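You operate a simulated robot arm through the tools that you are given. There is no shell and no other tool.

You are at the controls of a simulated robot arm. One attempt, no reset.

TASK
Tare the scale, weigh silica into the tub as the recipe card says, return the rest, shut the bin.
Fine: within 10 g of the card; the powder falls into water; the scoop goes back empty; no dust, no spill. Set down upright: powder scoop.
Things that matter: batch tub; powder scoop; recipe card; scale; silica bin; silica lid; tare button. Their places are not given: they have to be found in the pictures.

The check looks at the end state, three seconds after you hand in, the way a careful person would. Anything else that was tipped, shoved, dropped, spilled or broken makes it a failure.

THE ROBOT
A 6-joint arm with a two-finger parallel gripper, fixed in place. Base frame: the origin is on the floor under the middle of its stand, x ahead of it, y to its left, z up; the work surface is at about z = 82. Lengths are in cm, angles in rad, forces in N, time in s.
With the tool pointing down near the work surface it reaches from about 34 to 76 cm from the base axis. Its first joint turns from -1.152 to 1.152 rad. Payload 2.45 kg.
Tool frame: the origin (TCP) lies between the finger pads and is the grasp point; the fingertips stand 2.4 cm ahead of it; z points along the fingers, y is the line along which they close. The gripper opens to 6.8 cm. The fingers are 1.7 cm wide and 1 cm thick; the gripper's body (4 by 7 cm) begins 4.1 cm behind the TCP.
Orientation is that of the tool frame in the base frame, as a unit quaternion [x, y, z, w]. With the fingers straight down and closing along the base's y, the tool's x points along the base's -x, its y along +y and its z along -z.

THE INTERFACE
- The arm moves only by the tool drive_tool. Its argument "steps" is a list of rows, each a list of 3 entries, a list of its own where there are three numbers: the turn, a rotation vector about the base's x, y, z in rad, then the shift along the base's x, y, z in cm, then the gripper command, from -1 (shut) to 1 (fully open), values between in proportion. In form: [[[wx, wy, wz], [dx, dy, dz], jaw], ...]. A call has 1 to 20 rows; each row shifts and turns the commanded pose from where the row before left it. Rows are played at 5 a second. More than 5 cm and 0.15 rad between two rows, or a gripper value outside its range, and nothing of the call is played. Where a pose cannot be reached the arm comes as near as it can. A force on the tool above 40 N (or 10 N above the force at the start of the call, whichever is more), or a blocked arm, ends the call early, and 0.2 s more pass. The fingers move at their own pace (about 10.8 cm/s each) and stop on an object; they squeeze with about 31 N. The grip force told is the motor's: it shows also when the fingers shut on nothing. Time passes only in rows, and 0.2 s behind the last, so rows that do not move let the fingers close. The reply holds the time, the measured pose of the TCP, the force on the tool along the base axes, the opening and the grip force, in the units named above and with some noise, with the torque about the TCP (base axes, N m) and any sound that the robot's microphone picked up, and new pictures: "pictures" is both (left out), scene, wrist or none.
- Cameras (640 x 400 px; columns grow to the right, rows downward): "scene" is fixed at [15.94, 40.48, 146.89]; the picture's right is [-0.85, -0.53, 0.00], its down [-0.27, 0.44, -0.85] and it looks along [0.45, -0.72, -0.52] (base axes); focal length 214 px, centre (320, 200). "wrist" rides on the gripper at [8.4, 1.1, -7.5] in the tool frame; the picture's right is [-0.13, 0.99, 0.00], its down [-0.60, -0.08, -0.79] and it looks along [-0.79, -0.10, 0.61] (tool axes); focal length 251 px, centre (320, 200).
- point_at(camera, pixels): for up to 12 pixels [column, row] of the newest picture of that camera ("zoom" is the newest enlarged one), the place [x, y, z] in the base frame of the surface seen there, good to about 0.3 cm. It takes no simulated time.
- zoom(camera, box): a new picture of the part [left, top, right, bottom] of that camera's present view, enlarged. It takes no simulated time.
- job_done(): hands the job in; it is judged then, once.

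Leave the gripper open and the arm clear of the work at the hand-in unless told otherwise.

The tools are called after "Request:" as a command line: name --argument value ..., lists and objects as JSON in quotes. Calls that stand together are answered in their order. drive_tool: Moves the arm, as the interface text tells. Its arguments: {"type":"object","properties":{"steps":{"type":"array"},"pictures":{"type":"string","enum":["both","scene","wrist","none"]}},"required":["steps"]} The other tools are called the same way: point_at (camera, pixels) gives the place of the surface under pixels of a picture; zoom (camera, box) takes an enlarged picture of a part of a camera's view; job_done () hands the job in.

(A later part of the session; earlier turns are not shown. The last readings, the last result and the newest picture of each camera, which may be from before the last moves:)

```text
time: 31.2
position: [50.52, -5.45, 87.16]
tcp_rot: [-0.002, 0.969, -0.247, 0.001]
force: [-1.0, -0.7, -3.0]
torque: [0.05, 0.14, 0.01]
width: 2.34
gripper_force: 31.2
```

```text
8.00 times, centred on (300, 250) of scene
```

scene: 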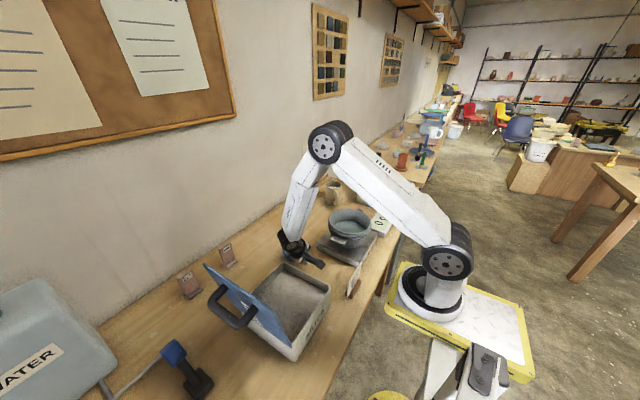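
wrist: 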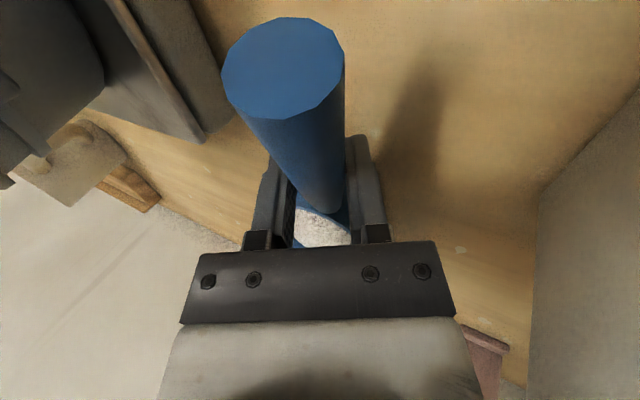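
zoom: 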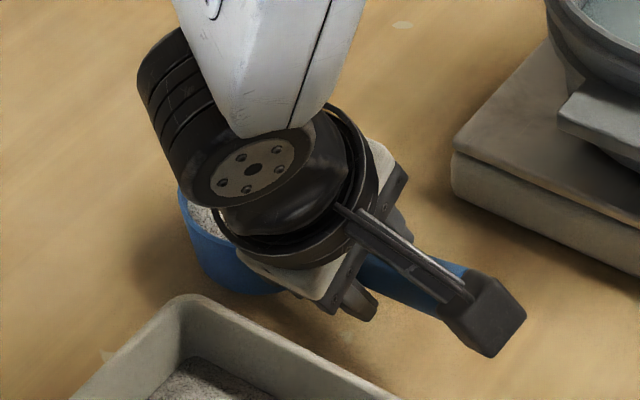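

The handle end shifted ~1 cm toward +y and the force shows about 3 N (scoop with powder ≈300 g). I lift gently straight up and look at the level of the cup.

Request:
drive_tool --steps '[[[0, 0, 0], [0, 0, 0.3], -1], [[0, 0, 0], [0, 0, 0.5], -1], [[0, 0, 0], [0, 0, 0.8], -1], [[0, 0, 0], [0, 0, 1.2], -1], [[0, 0, 0], [0, 0, 1.2], -1], [[0, 0, 0], [0, 0, 1.0], -1], [[0, 0, 0], [0, 0, 0.5], -1], [[0, 0, 0], [0, 0, 0], -1]]'

Request:
zoom --camera "scene" --box '[260, 210, 340, 270]'

Request:
zoom --camera "wrist" --box '[220, 0, 440, 250]'

```text
time: 33.0
position: [50.58, -5.45, 92.62]
tcp_rot: [-0.002, 0.969, -0.247, 0.001]
force: [0.1, -0.4, -2.4]
torque: [0.02, 0.14, 0.03]
width: 2.33
gripper_force: 30.5
```

scene: 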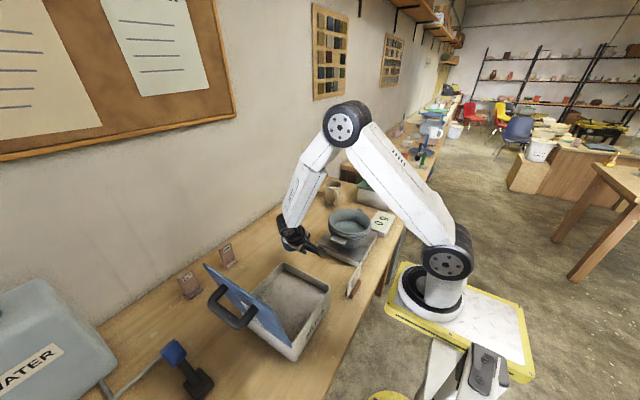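
wrist: 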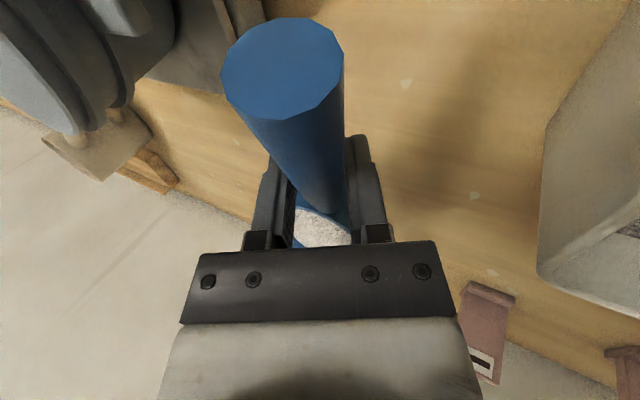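

```text
6.67 times, centred on (300, 240) of scene
```

zoom: 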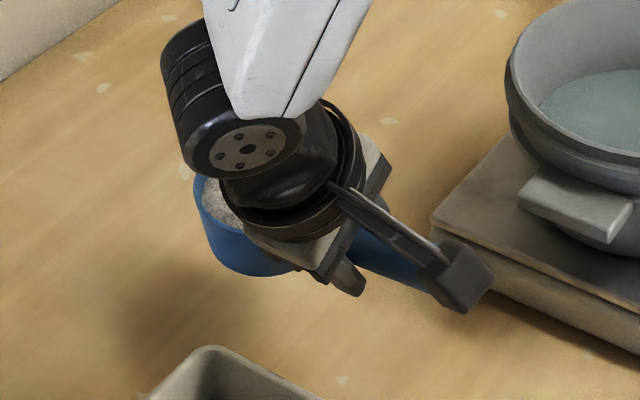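

```text
1.60 times, centred on (330, 125) of wrist
```

zoom: 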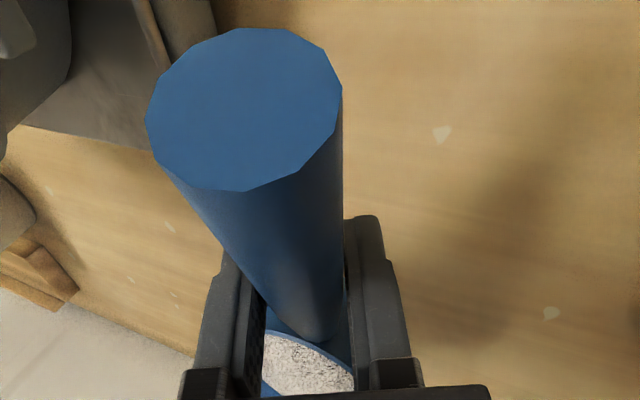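

The scoop is held firmly and didn't slip. Closing turned the scoop about 0.19 rad about the tool axis (the sloped handle aligned with the pads: cup yawed about -9.5° and pitched back 5°). I undo this with a rotation of (0, 0.09, 0.165) while lifting to z≈103, gently.

Request:
drive_tool --steps '[[[0, 0.0225, 0.041], [0, 0, 0.8], -1], [[0, 0.0225, 0.041], [0, 0, 1.4], -1], [[0, 0.0225, 0.041], [0, 0, 1.8], -1], [[0, 0.0225, 0.042], [0, 0, 2.0], -1], [[0, 0, 0], [0, 0, 1.8], -1], [[0, 0, 0], [0, 0, 1.4], -1], [[0, 0, 0], [0, 0, 0.8], -1], [[0, 0, 0], [0, 0, 0], -1]]'

Request:
zoom --camera "scene" --box '[250, 170, 350, 250]'

```text
time: 34.8
position: [50.55, -5.4, 102.58]
tcp_rot: [-0.093, 0.965, -0.245, -0.022]
force: [-0.3, 0.4, -3.3]
torque: [0.03, 0.14, 0.01]
width: 2.34
gripper_force: 31.0
```

scene: 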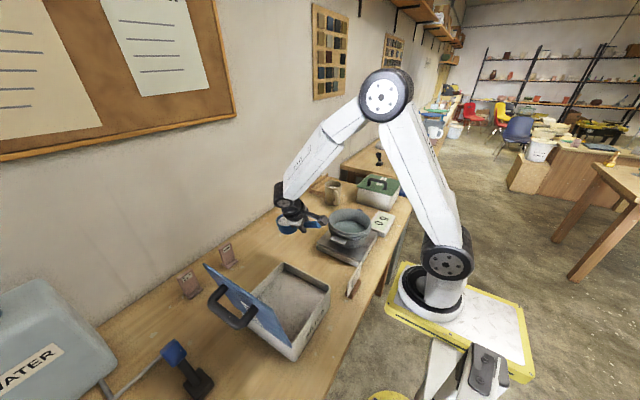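
wrist: 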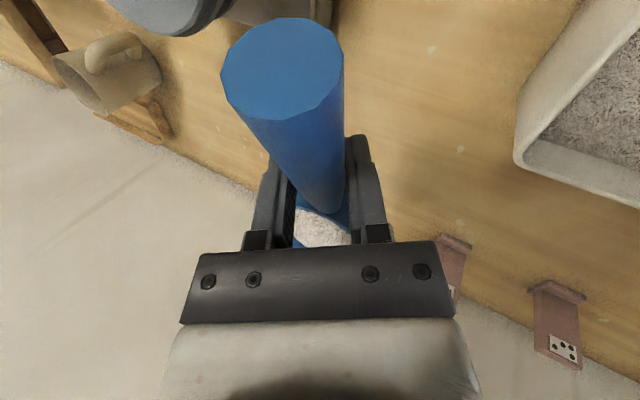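

```text
5.00 times, centred on (300, 210) of scene
```

zoom: 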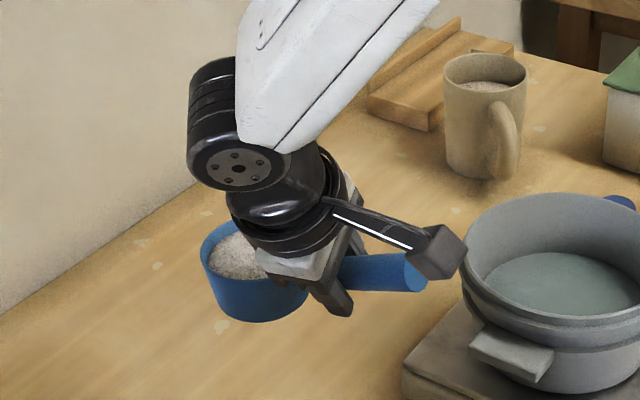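

The cup looks level. I check with points on its rim and bottom.

Request:
point_at --camera "zoom" --pixels '[[206, 262], [206, 238], [235, 222], [238, 256], [222, 308], [250, 318], [290, 315], [212, 275], [415, 275], [380, 260], [350, 262], [255, 282]]'

```text
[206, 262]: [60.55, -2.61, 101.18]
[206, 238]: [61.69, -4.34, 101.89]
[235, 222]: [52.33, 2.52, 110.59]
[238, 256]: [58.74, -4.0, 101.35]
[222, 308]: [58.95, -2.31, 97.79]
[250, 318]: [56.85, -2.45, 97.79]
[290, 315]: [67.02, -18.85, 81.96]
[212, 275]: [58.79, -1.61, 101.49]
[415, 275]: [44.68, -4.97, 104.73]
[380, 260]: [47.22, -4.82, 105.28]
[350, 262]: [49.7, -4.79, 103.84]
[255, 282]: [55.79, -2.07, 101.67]
```

Level (rim z≈101.5 all around). Now I carry it gently over the tub: TCP to (36.5,-26,102.6), so the cup is over (44,-26).

Request:
drive_tool --steps '[[[0, 0, 0], [-0.35, -0.5, 0], -1], [[0, 0, 0], [-0.7, -1.0, 0], -1], [[0, 0, 0], [-1.0, -1.5, 0], -1], [[0, 0, 0], [-1.2, -1.75, 0], -1], [[0, 0, 0], [-1.3, -1.9, 0], -1], [[0, 0, 0], [-1.3, -1.9, 0], -1], [[0, 0, 0], [-1.3, -1.9, 0], -1], [[0, 0, 0], [-1.3, -1.9, 0], -1], [[0, 0, 0], [-1.3, -1.9, 0], -1], [[0, 0, 0], [-1.2, -1.75, 0], -1], [[0, 0, 0], [-1.2, -1.75, 0], -1], [[0, 0, 0], [-0.9, -1.35, 0], -1], [[0, 0, 0], [-0.65, -1.0, 0], -1], [[0, 0, 0], [-0.35, -0.5, 0], -1], [[0, 0, 0], [0, 0, 0], -1]]'

Request:
zoom --camera "scene" --box '[290, 160, 410, 260]'

```text
time: 38.0
position: [36.45, -25.98, 102.64]
tcp_rot: [-0.093, 0.965, -0.245, -0.023]
force: [0.3, -0.9, -2.4]
torque: [0.0, 0.15, -0.02]
width: 2.36
gripper_force: 30.8
```

scene: 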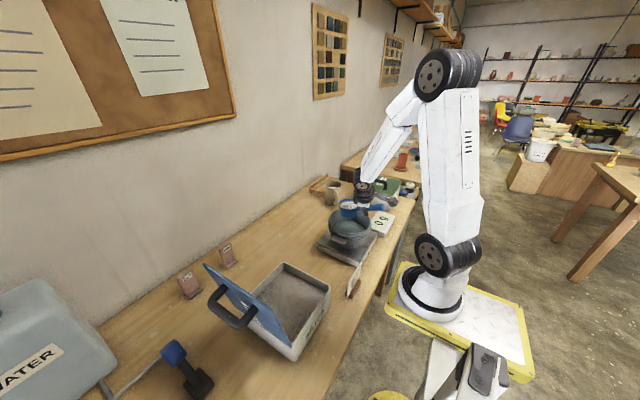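
wrist: 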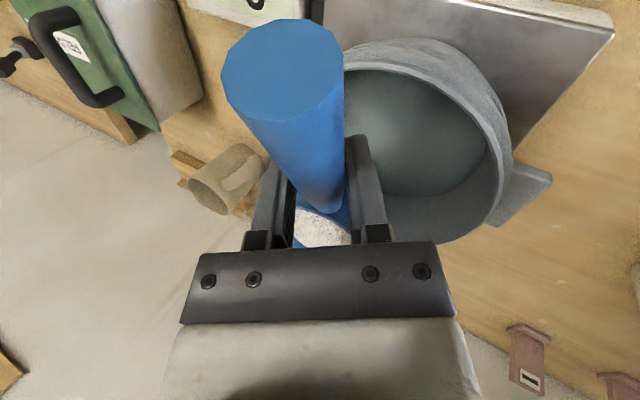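

```text
4.00 times, centred on (350, 210) of scene
```

zoom: 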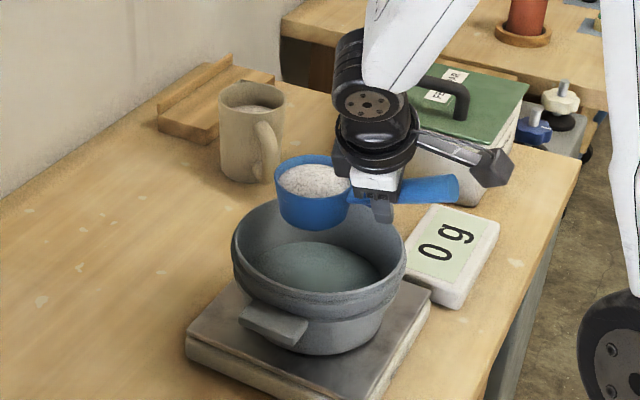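

The cup is over the tub, the display (0 g) is visible. I lower the level scoop 5 cm so the cup hangs inside the tub above the water, then tilt slowly to ~0.4 rad.

Request:
drive_tool --steps '[[[0, 0, 0], [0, 0.1, -0.5], -1], [[0, 0, 0], [0, 0.1, -0.9], -1], [[0, 0, 0], [0, 0.1, -1.0], -1], [[0, 0, 0], [0, 0.1, -1.0], -1], [[0, 0, 0], [0, 0.1, -0.9], -1], [[0, 0, 0], [0, 0, -0.5], -1], [[0.05, 0, 0], [0, 0, 0], -1], [[0.05, 0, 0], [0, 0, 0], -1], [[0.05, 0, 0], [0, 0, 0], -1], [[0.05, 0, 0], [0, 0, 0], -1], [[0.05, 0, 0], [0, 0, 0], -1], [[0.05, 0, 0], [0, 0, 0], -1], [[0.05, 0, 0], [0, 0, 0], -1], [[0.05, 0, 0], [0, 0, 0], -1], [[0, 0, 0], [0, 0, 0], -1]]'

Request:
zoom --camera "scene" --box '[290, 160, 410, 260]'

```text
time: 41.2
position: [36.5, -25.5, 97.89]
tcp_rot: [-0.096, 0.994, -0.05, -0.004]
force: [-0.6, -0.6, -2.2]
torque: [0.01, 0.13, 0.01]
width: 2.32
gripper_force: 30.6
```

scene: 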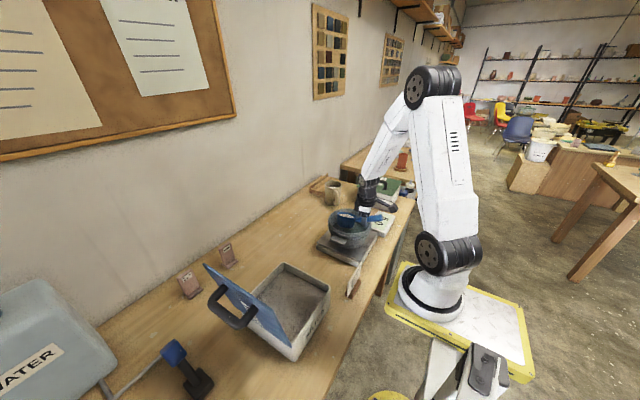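
wrist: 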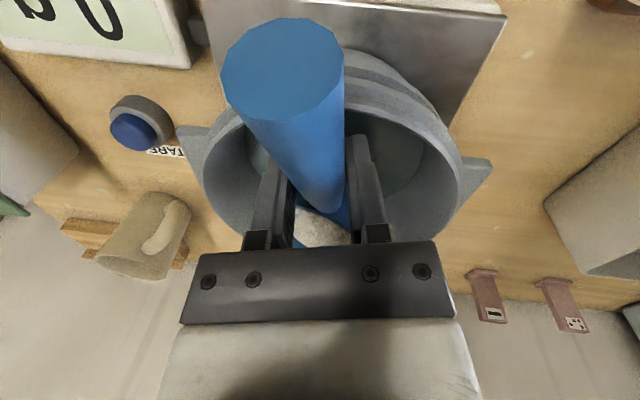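

```text
4.00 times, centred on (350, 210) of scene
```

zoom: 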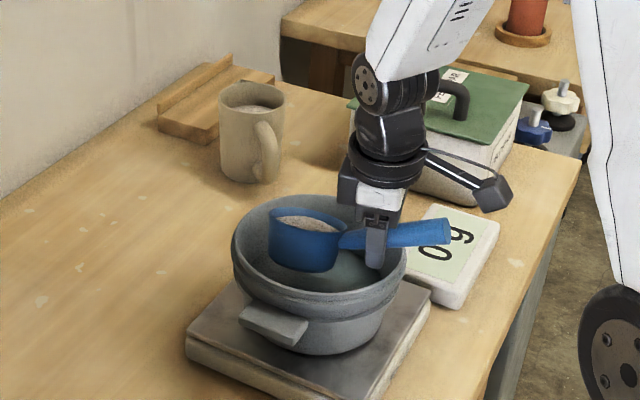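

Still "0 g" (0 at (435,253) in the zoom, g above). Tilt now 0.4 rad. I continue in small steps to 0.65 rad and check.

Request:
drive_tool --steps '[[[0.05, 0, 0], [0, 0, 0], -1], [[0.05, 0, 0], [0, 0, 0], -1], [[0.05, 0, 0], [0, 0, 0], -1], [[0.05, 0, 0], [0, 0, 0], -1], [[0.05, 0, 0], [0, 0, 0], -1], [[0, 0, 0], [0, 0, 0], -1], [[0, 0, 0], [0, 0, 0], -1]]' --pictures "scene"

Request:
zoom --camera "scene" --box '[320, 195, 410, 255]'

```text
time: 42.8
position: [36.49, -25.44, 97.72]
tcp_rot: [-0.095, 0.993, 0.075, 0.008]
force: [-0.5, -0.5, -3.2]
torque: [-0.08, 0.19, -0.02]
width: 2.36
gripper_force: 30.9
```

scene: 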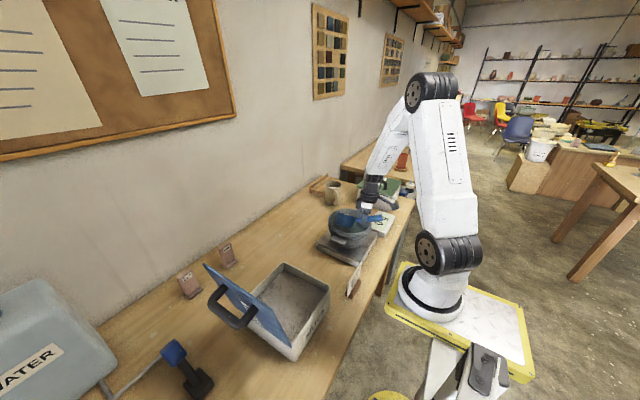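

```text
6.67 times, centred on (365, 225) of scene
```

zoom: 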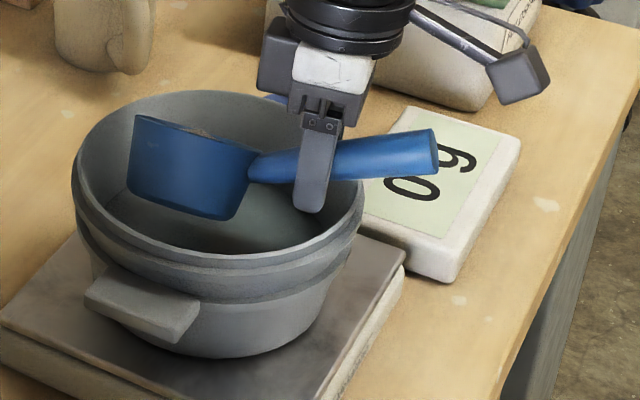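

Still 0 g at 0.65 rad. I go on in smaller steps of 0.03 rad to ~0.8.

Request:
drive_tool --steps '[[[0.03, 0, 0], [0, 0, 0], -1], [[0.03, 0, 0], [0, 0, 0], -1], [[0.03, 0, 0], [0, 0, 0], -1], [[0, 0, 0], [0, 0, 0], -1], [[0, 0, 0], [0, 0, 0], -1]]' --pictures "scene"

Request:
zoom --camera "scene" --box '[320, 195, 410, 255]'

```text
time: 44.0
position: [36.61, -25.54, 97.76]
tcp_rot: [-0.094, 0.988, 0.12, 0.012]
force: [-0.9, -0.7, -2.6]
torque: [-0.07, 0.1, 0.0]
width: 2.34
gripper_force: 31.0
```

scene: 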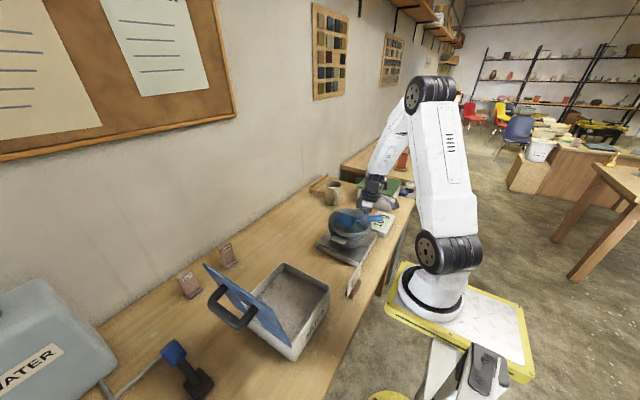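

```text
6.67 times, centred on (365, 225) of scene
```

zoom: 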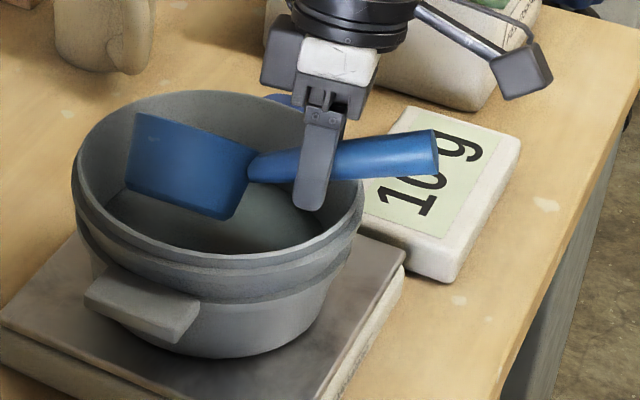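

Powder has begun to flow: display now shows "1?…g" partly behind the handle. I zoom in on it.

Request:
zoom --camera "scene" --box '[366, 206, 396, 234]'

```text
14.29 times, centred on (381, 220) of scene
```

zoom: 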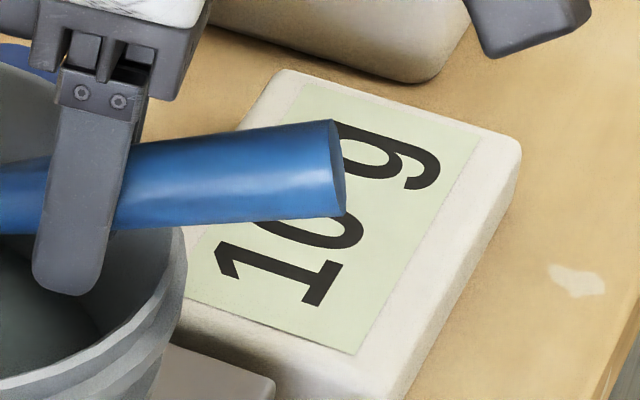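

It reads "10 g" at 0.74 rad. The flow has started gently; I continue with two 0.03 rad steps and wait.

Request:
drive_tool --steps '[[[0.03, 0, 0], [0, 0, 0], -1], [[0.03, 0, 0], [0, 0, 0], -1], [[0, 0, 0], [0, 0, 0], -1], [[0, 0, 0], [0, 0, 0], -1], [[0, 0, 0], [0, 0, 0], -1]]' --pictures "scene"

Request:
zoom --camera "scene" --box '[366, 206, 396, 234]'

```text
time: 45.2
position: [36.44, -25.46, 97.83]
tcp_rot: [-0.094, 0.984, 0.149, 0.015]
force: [-0.2, -1.0, -2.2]
torque: [-0.08, 0.15, -0.06]
width: 2.33
gripper_force: 31.1
```

scene: 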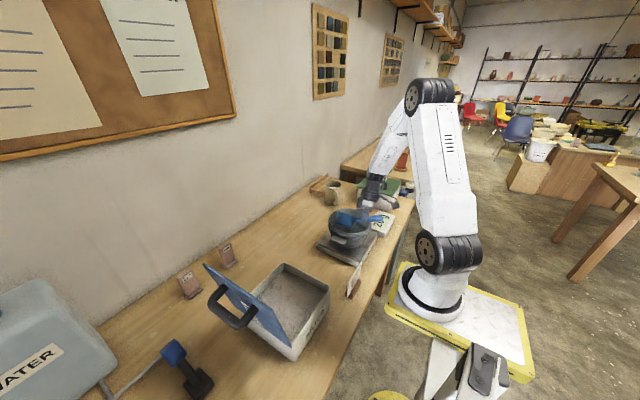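

```text
14.29 times, centred on (381, 220) of scene
```

zoom: 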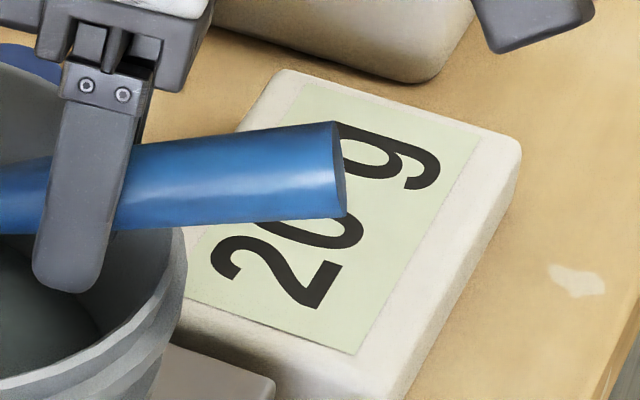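

"20 g" at 0.80 rad. I hold still for 1 s to see whether it keeps flowing at constant tilt.

Request:
drive_tool --steps '[[[0, 0, 0], [0, 0, 0], -1], [[0, 0, 0], [0, 0, 0], -1], [[0, 0, 0], [0, 0, 0], -1], [[0, 0, 0], [0, 0, 0], -1]]' --pictures "scene"

Request:
zoom --camera "scene" --box '[366, 206, 396, 234]'

Request:
zoom --camera "scene" --box '[310, 190, 390, 250]'

```text
time: 46.2
position: [36.51, -25.65, 97.8]
tcp_rot: [-0.093, 0.984, 0.149, 0.016]
force: [0.1, 0.2, -2.7]
torque: [-0.07, 0.11, -0.01]
width: 2.35
gripper_force: 31.3
```

scene: 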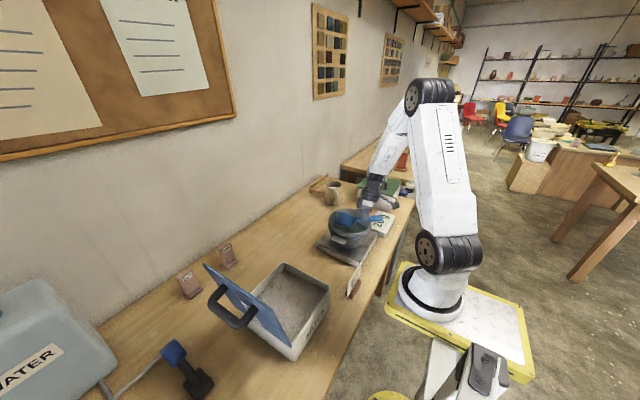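

```text
14.29 times, centred on (381, 220) of scene
```

zoom: 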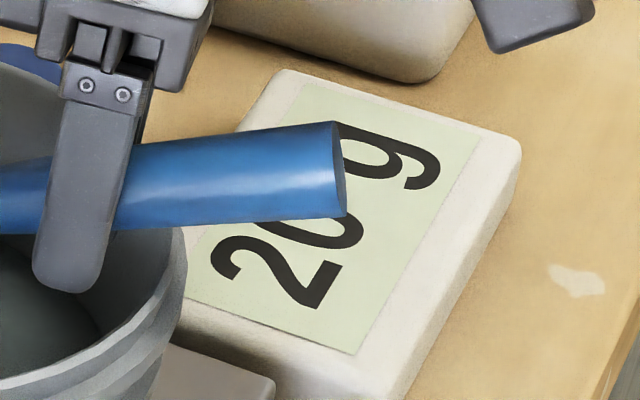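

```text
6.67 times, centred on (350, 220) of scene
```

zoom: 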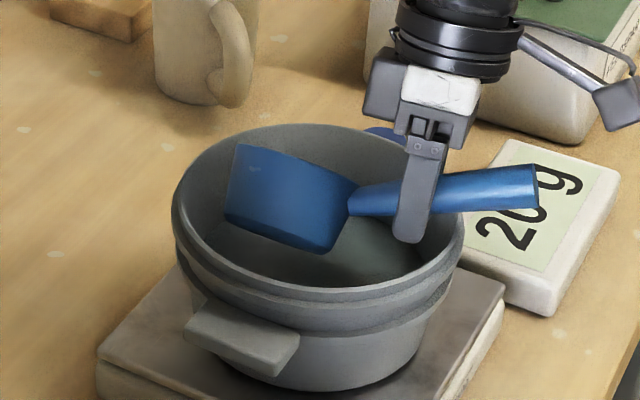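

Stable at 20 g: the amount follows the tilt. Continue by 0.06 rad.

Request:
drive_tool --steps '[[[0.03, 0, 0], [0, 0, 0], -1], [[0.03, 0, 0], [0, 0, 0], -1], [[0, 0, 0], [0, 0, 0], -1], [[0, 0, 0], [0, 0, 0], -1], [[0, 0, 0], [0, 0, 0], -1]]' --pictures "scene"

Request:
zoom --camera "scene" --box '[366, 206, 396, 234]'

```text
time: 47.4
position: [36.43, -25.57, 97.76]
tcp_rot: [-0.093, 0.979, 0.178, 0.018]
force: [0.6, 0.1, -1.9]
torque: [-0.07, 0.11, 0.03]
width: 2.36
gripper_force: 31.0
```

scene: 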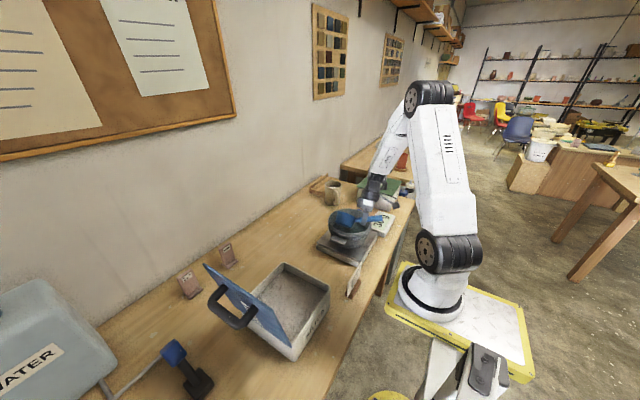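

```text
14.29 times, centred on (381, 220) of scene
```

zoom: 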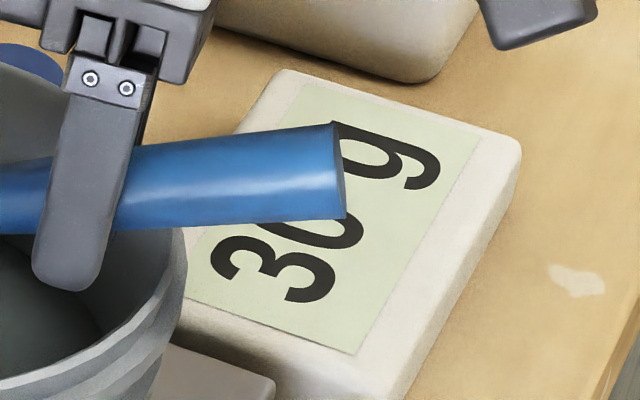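

30 g at 0.86 rad: about 10 g per 0.06 rad. I continue +0.12 rad in small steps.

Request:
drive_tool --steps '[[[0.03, 0, 0], [0, 0, 0], -1], [[0.03, 0, 0], [0, 0, 0], -1], [[0.03, 0, 0], [0, 0, 0], -1], [[0.03, 0, 0], [0, 0, 0], -1], [[0, 0, 0], [0, 0, 0], -1], [[0, 0, 0], [0, 0, 0], -1], [[0, 0, 0], [0, 0, 0], -1]]' --pictures "scene"

Request:
zoom --camera "scene" --box '[366, 206, 396, 234]'

Request:
zoom --camera "scene" --box '[310, 190, 390, 250]'

```text
time: 49.0
position: [36.49, -25.65, 97.68]
tcp_rot: [-0.092, 0.967, 0.236, 0.023]
force: [-0.6, 0.9, -1.6]
torque: [-0.05, 0.15, 0.02]
width: 2.33
gripper_force: 31.0
```

scene: 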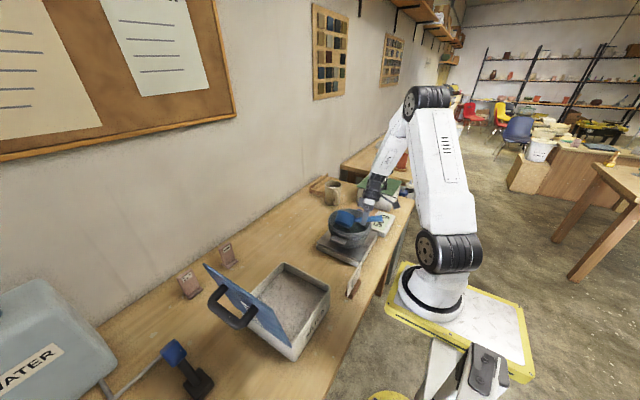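

```text
14.29 times, centred on (381, 220) of scene
```

zoom: 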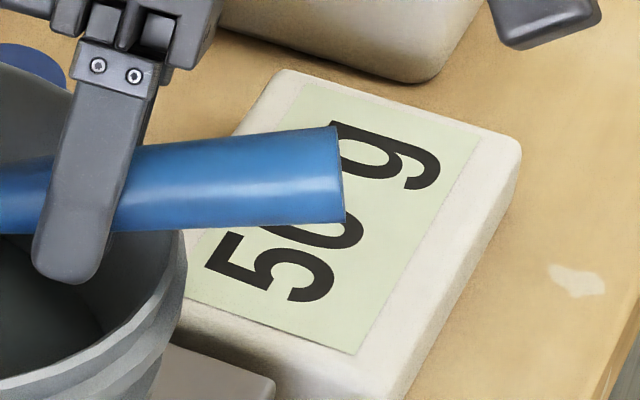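

```text
6.67 times, centred on (350, 220) of scene
```

zoom: 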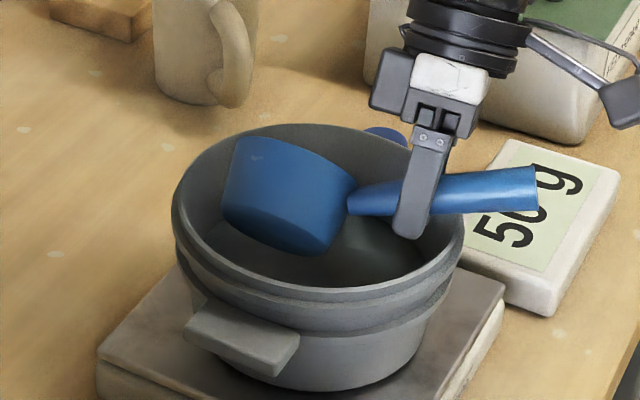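

50 g at 0.98 rad. Continue +0.12 rad.

Request:
drive_tool --steps '[[[0.03, 0, 0], [0, 0, 0], -1], [[0.03, 0, 0], [0, 0, 0], -1], [[0.03, 0, 0], [0, 0, 0], -1], [[0.03, 0, 0], [0, 0, 0], -1], [[0, 0, 0], [0, 0, 0], -1], [[0, 0, 0], [0, 0, 0], -1], [[0, 0, 0], [0, 0, 0], -1]]' --pictures "scene"

Request:
zoom --camera "scene" --box '[366, 206, 396, 234]'

```text
time: 50.6
position: [36.47, -25.51, 97.81]
tcp_rot: [-0.09, 0.951, 0.294, 0.029]
force: [0.8, 0.6, -1.5]
torque: [-0.06, 0.12, 0.02]
width: 2.36
gripper_force: 30.7
```

scene: 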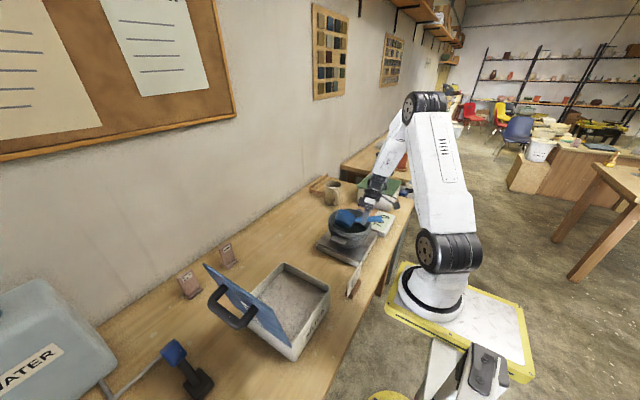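

```text
14.29 times, centred on (381, 220) of scene
```

zoom: 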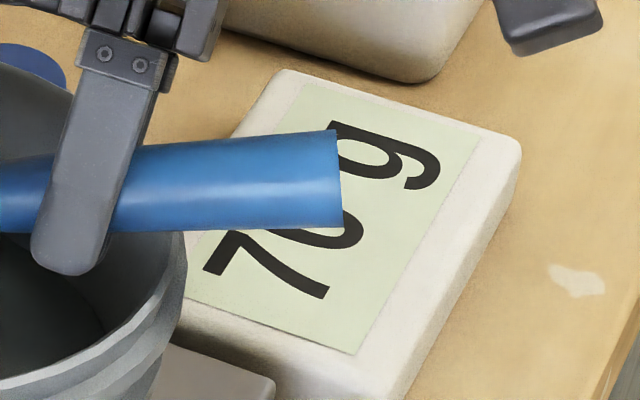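

70 g at 1.10 rad. Continue +0.12 rad.

Request:
drive_tool --steps '[[[0.03, 0, 0], [0, 0, 0], -1], [[0.03, 0, 0], [0, 0, 0], -1], [[0.03, 0, 0], [0, 0, 0], -1], [[0.03, 0, 0], [0, 0, 0], -1], [[0, 0, 0], [0, 0, 0], -1], [[0, 0, 0], [0, 0, 0], -1], [[0, 0, 0], [0, 0, 0], -1]]' --pictures "scene"

Request:
zoom --camera "scene" --box '[366, 206, 396, 234]'

Request:
zoom --camera "scene" --box '[310, 190, 390, 250]'

```text
time: 52.2
position: [36.61, -25.54, 97.92]
tcp_rot: [-0.089, 0.931, 0.351, 0.035]
force: [-0.6, 0.4, -2.6]
torque: [-0.04, 0.1, -0.01]
width: 2.34
gripper_force: 31.3
```

scene: 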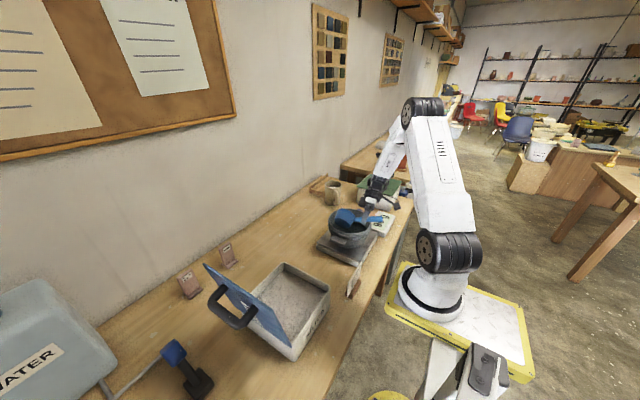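

```text
14.29 times, centred on (381, 220) of scene
```

zoom: 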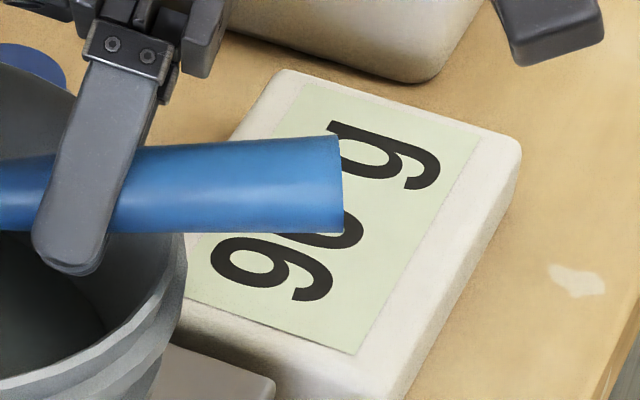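

```text
6.67 times, centred on (350, 220) of scene
```

zoom: 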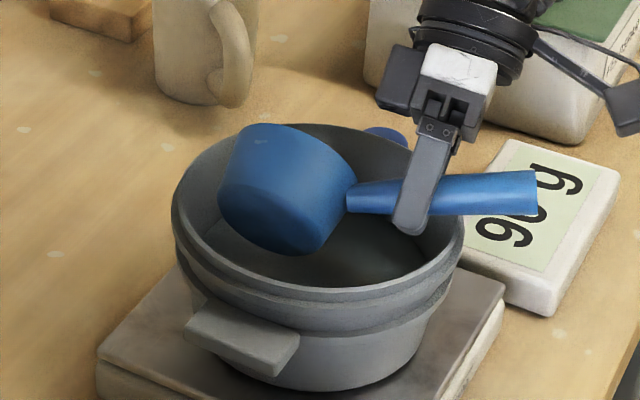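

90 g at 1.22 rad. Continue +0.12 rad (expect ~110).

Request:
drive_tool --steps '[[[0.03, 0, 0], [0, 0, 0], -1], [[0.03, 0, 0], [0, 0, 0], -1], [[0.03, 0, 0], [0, 0, 0], -1], [[0.03, 0, 0], [0, 0, 0], -1], [[0, 0, 0], [0, 0, 0], -1], [[0, 0, 0], [0, 0, 0], -1], [[0, 0, 0], [0, 0, 0], -1]]' --pictures "scene"

Request:
zoom --camera "scene" --box '[366, 206, 396, 234]'

```text
time: 53.8
position: [36.55, -25.51, 97.84]
tcp_rot: [-0.086, 0.909, 0.406, 0.04]
force: [0.3, 0.0, -1.2]
torque: [-0.05, 0.11, 0.05]
width: 2.33
gripper_force: 31.1
```

scene: 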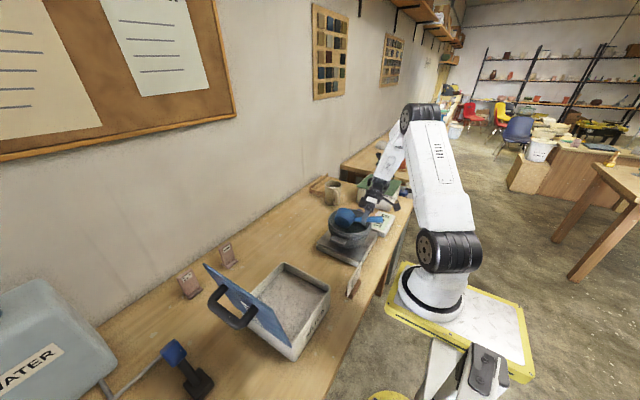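

```text
14.29 times, centred on (381, 220) of scene
```

zoom: 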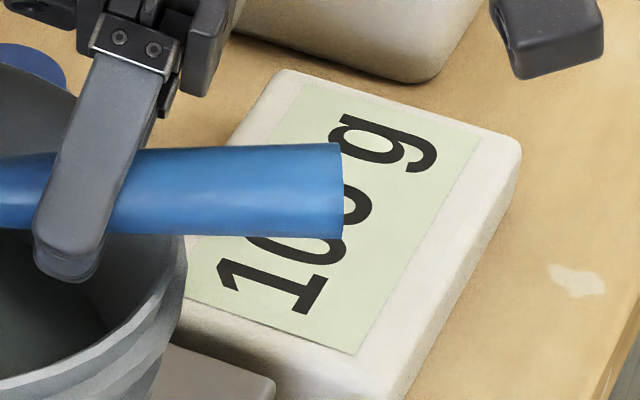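

It reads "100 g" at 1.34 rad (second digit's visible bottom is round). I continue +0.09 rad.

Request:
drive_tool --steps '[[[0.03, 0, 0], [0, 0, 0], -1], [[0.03, 0, 0], [0, 0, 0], -1], [[0.03, 0, 0], [0, 0, 0], -1], [[0, 0, 0], [0, 0, 0], -1], [[0, 0, 0], [0, 0, 0], -1], [[0, 0, 0], [0, 0, 0], -1]]' --pictures "scene"

Request:
zoom --camera "scene" --box '[366, 206, 396, 234]'

Request:
zoom --camera "scene" --box '[310, 190, 390, 250]'

```text
time: 55.2
position: [36.6, -25.53, 97.78]
tcp_rot: [-0.084, 0.889, 0.447, 0.043]
force: [0.2, -0.2, -0.8]
torque: [-0.05, 0.07, -0.02]
width: 2.3
gripper_force: 31.5
```

scene: 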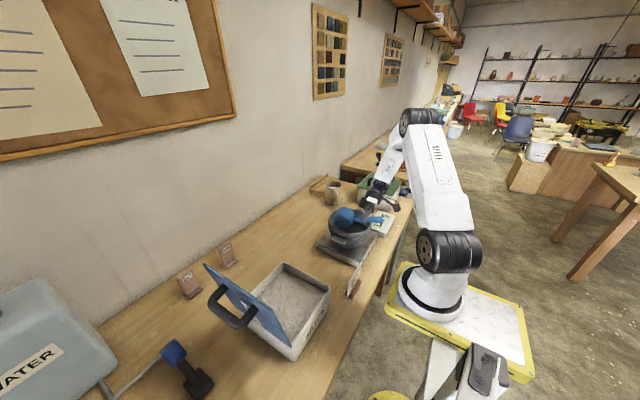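

```text
14.29 times, centred on (381, 220) of scene
```

zoom: 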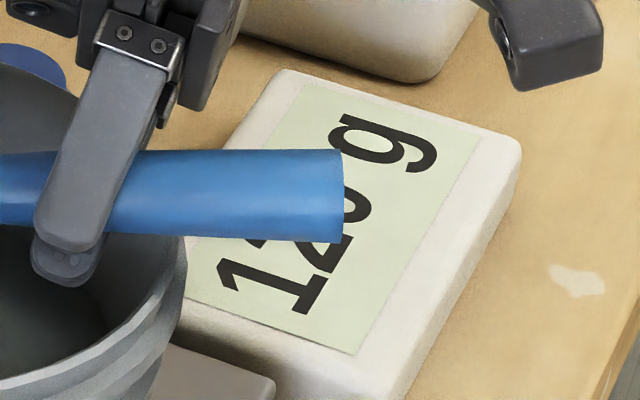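

```text
6.67 times, centred on (350, 220) of scene
```

zoom: 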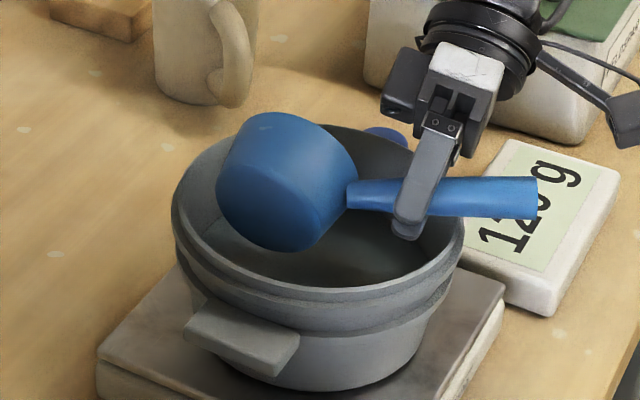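

"120 g" at 1.43 rad. Now a single 0.03 rad step, then read.

Request:
drive_tool --steps '[[[0.015, 0, 0], [0, 0, 0], -1], [[0.015, 0, 0], [0, 0, 0], -1], [[0, 0, 0], [0, 0, 0], -1], [[0, 0, 0], [0, 0, 0], -1], [[0, 0, 0], [0, 0, 0], -1]]' --pictures "scene"

Request:
zoom --camera "scene" --box '[366, 206, 396, 234]'

```text
time: 56.4
position: [36.54, -25.45, 97.74]
tcp_rot: [-0.083, 0.882, 0.461, 0.046]
force: [-0.2, -0.2, -1.5]
torque: [-0.07, 0.07, 0.01]
width: 2.32
gripper_force: 30.9
```

scene: 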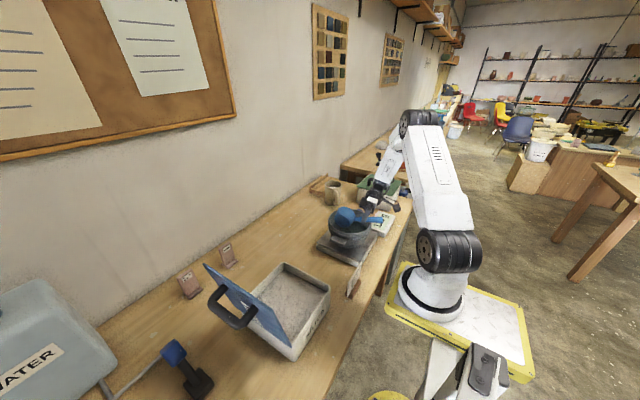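

```text
14.29 times, centred on (381, 220) of scene
```

zoom: 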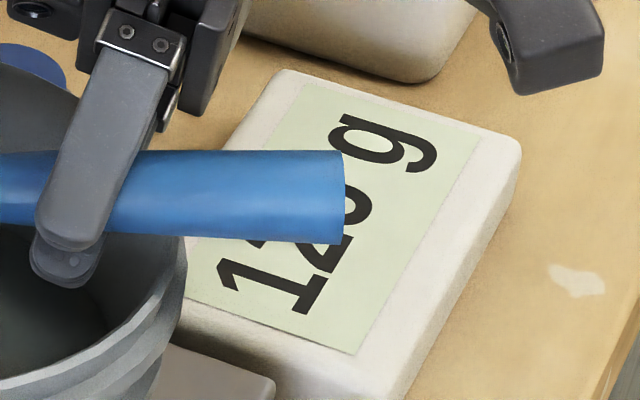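

Still "120 g" (flat base of a "2" is visible). Another 0.02 rad.

Request:
drive_tool --steps '[[[0.01, 0, 0], [0, 0, 0], -1], [[0.01, 0, 0], [0, 0, 0], -1], [[0, 0, 0], [0, 0, 0], -1], [[0, 0, 0], [0, 0, 0], -1], [[0, 0, 0], [0, 0, 0], -1]]' --pictures "scene"

Request:
zoom --camera "scene" --box '[366, 206, 396, 234]'

```text
time: 57.6
position: [36.5, -25.54, 97.82]
tcp_rot: [-0.083, 0.879, 0.468, 0.046]
force: [-0.1, 0.5, -1.2]
torque: [-0.04, 0.06, 0.01]
width: 2.31
gripper_force: 31.0
```

scene: 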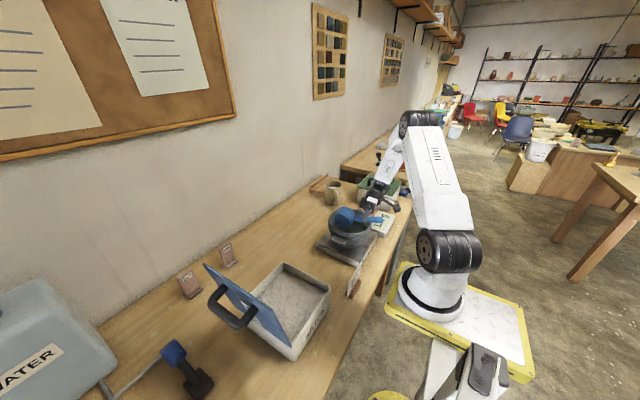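

```text
14.29 times, centred on (381, 220) of scene
```

zoom: 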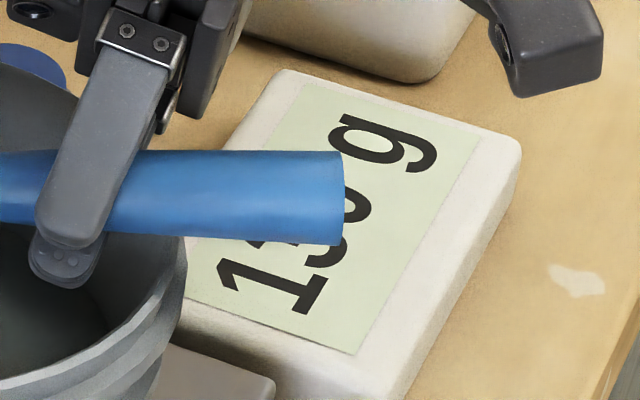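

"130 g" now (middle digit has a 3's round bottom). I roll the scoop back toward level over the tub, in 0.06 rad rows, and check the full display.

Request:
drive_tool --steps '[[[-0.03, 0, 0], [0, 0, 0], -1], [[-0.06, 0, 0], [0, 0, 0], -1], [[-0.06, 0, 0], [0, 0, 0], -1], [[-0.06, 0, 0], [0, 0, 0], -1], [[-0.06, 0, 0], [0, 0, 0], -1], [[-0.06, 0, 0], [0, 0, 0], -1], [[-0.06, 0, 0], [0, 0, 0], -1], [[-0.06, 0, 0], [0, 0, 0], -1], [[-0.06, 0, 0], [0, 0, 0], -1], [[-0.06, 0, 0], [0, 0, 0], -1], [[-0.06, 0, 0], [0, 0, 0], -1], [[-0.06, 0, 0], [0, 0, 0], -1], [[-0.06, 0, 0], [0, 0, 0], -1], [[-0.06, 0, 0], [0, 0, 0], -1], [[-0.06, 0, 0], [0, 0, 0], -1], [[-0.06, 0, 0], [0, 0, 0], -1], [[-0.06, 0, 0], [0, 0, 0], -1], [[-0.06, 0, 0], [0, 0, 0], -1], [[-0.06, 0, 0], [0, 0, 0], -1], [[0, 0, 0], [0, 0, 0], -1]]' --pictures "scene"

Request:
zoom --camera "scene" --box '[310, 185, 400, 250]'

```text
time: 61.8
position: [36.49, -25.5, 97.75]
tcp_rot: [-0.094, 0.993, -0.064, -0.005]
force: [-0.5, 0.2, -1.8]
torque: [-0.03, 0.1, 0.01]
width: 2.34
gripper_force: 31.5
```

scene: 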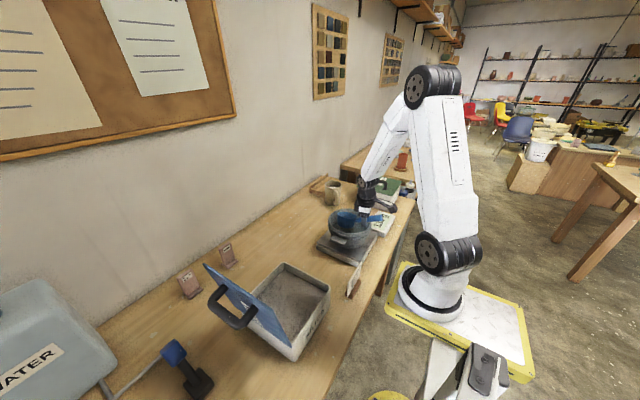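

```text
6.15 times, centred on (355, 218) of scene
```

zoom: 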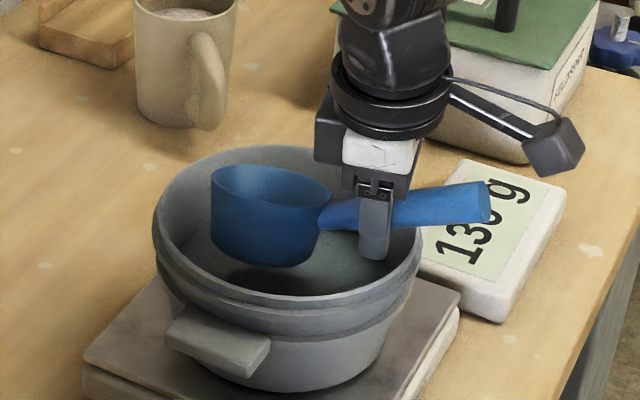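

Reads 130 g. I level the scoop fully (-0.37 rad) and raise it 6 cm, then read the full display.

Request:
drive_tool --steps '[[[-0.06, 0, 0], [0, 0, 0], -1], [[-0.06, 0, 0], [0, 0, 0], -1], [[-0.06, 0, 0], [0, 0, 0], -1], [[-0.06, 0, 0], [0, 0, 0], -1], [[-0.06, 0, 0], [0, 0, 0], -1], [[-0.07, 0, 0], [0, 0, 0.4], -1], [[0, 0, 0], [0, 0, 0.8], -1], [[0, 0, 0], [0, 0, 1.2], -1], [[0, 0, 0], [0, 0, 1.2], -1], [[0, 0, 0], [0, 0, 1.2], -1], [[0, 0, 0], [0, 0, 0.8], -1], [[0, 0, 0], [0, 0, 0.4], -1], [[0, 0, 0], [0, 0, 0], -1]]'

Request:
zoom --camera "scene" --box '[310, 170, 400, 250]'

```text
time: 64.6
position: [36.52, -25.52, 103.8]
tcp_rot: [-0.092, 0.965, -0.246, -0.023]
force: [0.1, 0.0, -1.5]
torque: [0.0, 0.13, 0.01]
width: 2.32
gripper_force: 31.7
```

scene: 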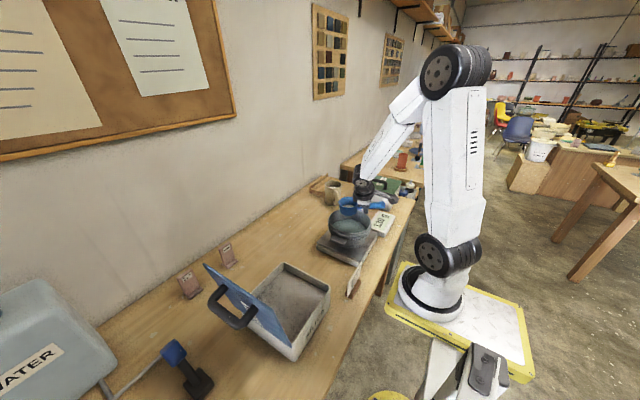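
wrist: 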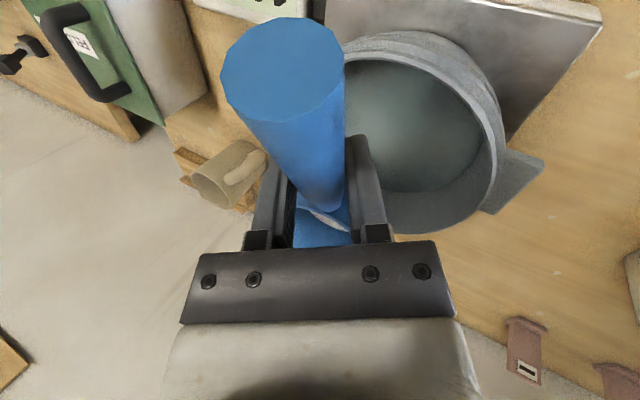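

```text
5.00 times, centred on (355, 210) of scene
```

zoom: 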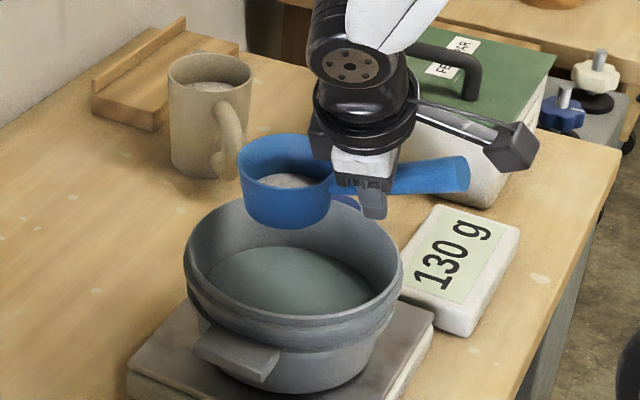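

The display clearly reads 130 g and the scoop holds a small rest. I tilt the scoop only to ~0.5 rad (tool straight down, well below flow angle for the rest) and carry it to the bin: TCP to (38.6,9.3,103.8), yawing +0.52 so the cup ends above (45,13).

Request:
drive_tool --steps '[[[0.1, 0, 0], [0, 0.5, 0], -1], [[0.1, 0, 0], [0.05, 1.0, 0], -1], [[0.1, 0, 0], [0.1, 1.7, 0], -1], [[0.1, 0, 0], [0.15, 2.2, 0], -1], [[0.1, 0, 0], [0.15, 2.4, 0], -1], [[0, 0, 0.05], [0.15, 2.5, 0], -1], [[0, 0, 0.05], [0.15, 2.5, 0], -1], [[0, 0, 0.05], [0.15, 2.5, 0], -1], [[0, 0, 0.05], [0.15, 2.5, 0], -1], [[0, 0, 0.05], [0.15, 2.5, 0], -1], [[0, 0, 0.05], [0.15, 2.5, 0], -1], [[0, 0, 0.05], [0.15, 2.5, 0], -1], [[0, 0, 0.05], [0.15, 2.5, 0], -1], [[0, 0, 0.05], [0.15, 2.5, 0], -1], [[0, 0, 0.05], [0.15, 2.2, 0], -1], [[0, 0, 0.024], [0.1, 1.4, 0], -1], [[0, 0, 0], [0, 0.6, 0], -1], [[0, 0, 0], [0, 0.3, 0], -1], [[0, 0, 0], [0, 0, 0], -1]]'

Request:
zoom --camera "scene" --box '[200, 180, 380, 320]'

```text
time: 68.6
position: [38.57, 9.26, 103.82]
tcp_rot: [-0.349, 0.937, 0.0, 0.001]
force: [-0.1, 0.1, -0.3]
torque: [-0.09, 0.06, 0.0]
width: 2.32
gripper_force: 31.0
```

scene: 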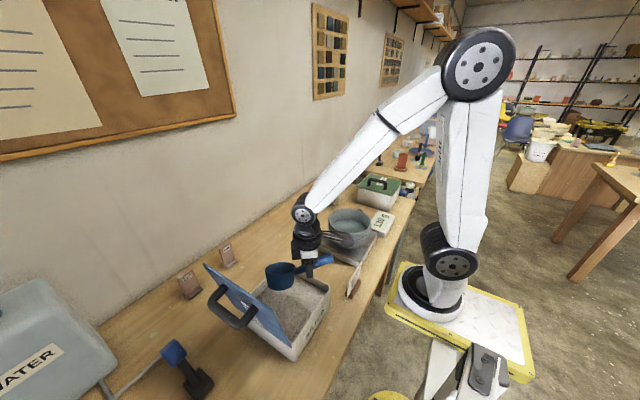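
wrist: 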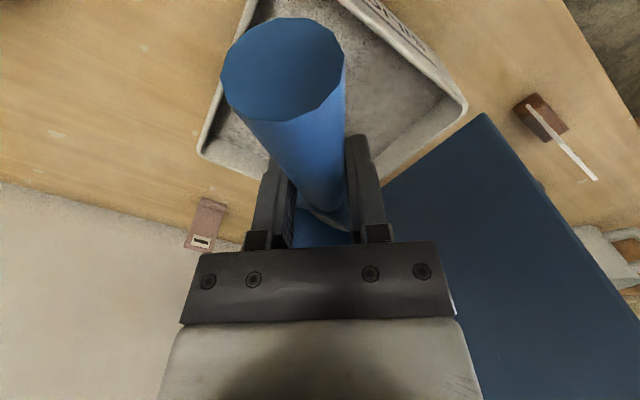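

```text
2.86 times, centred on (290, 250) of scene
```

zoom: 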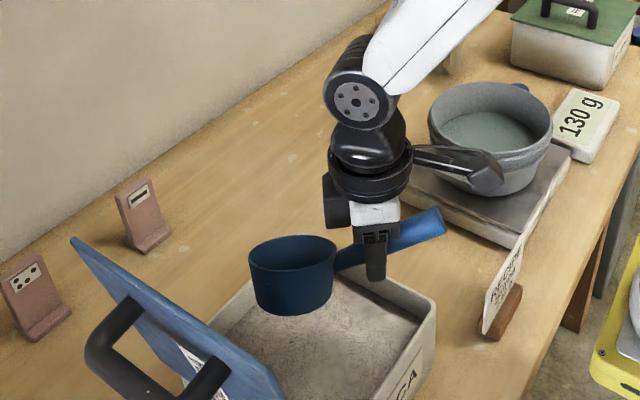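

Cup is above the bin. I check the positions of cup, finger and bin in this zoom.

Request:
point_at --camera "zoom" --pixels '[[252, 270], [333, 245], [290, 236], [295, 312], [375, 270], [430, 222], [360, 200], [300, 270], [415, 300], [240, 320], [370, 300], [340, 290]]'

```text
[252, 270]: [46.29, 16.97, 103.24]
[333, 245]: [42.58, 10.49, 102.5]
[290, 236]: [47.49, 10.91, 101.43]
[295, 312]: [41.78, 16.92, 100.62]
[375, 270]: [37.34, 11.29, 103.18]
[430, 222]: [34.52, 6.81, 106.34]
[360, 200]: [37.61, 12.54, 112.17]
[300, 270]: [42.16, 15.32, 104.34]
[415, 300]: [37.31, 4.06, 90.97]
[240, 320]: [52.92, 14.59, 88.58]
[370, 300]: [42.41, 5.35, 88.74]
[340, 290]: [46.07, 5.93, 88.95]
```

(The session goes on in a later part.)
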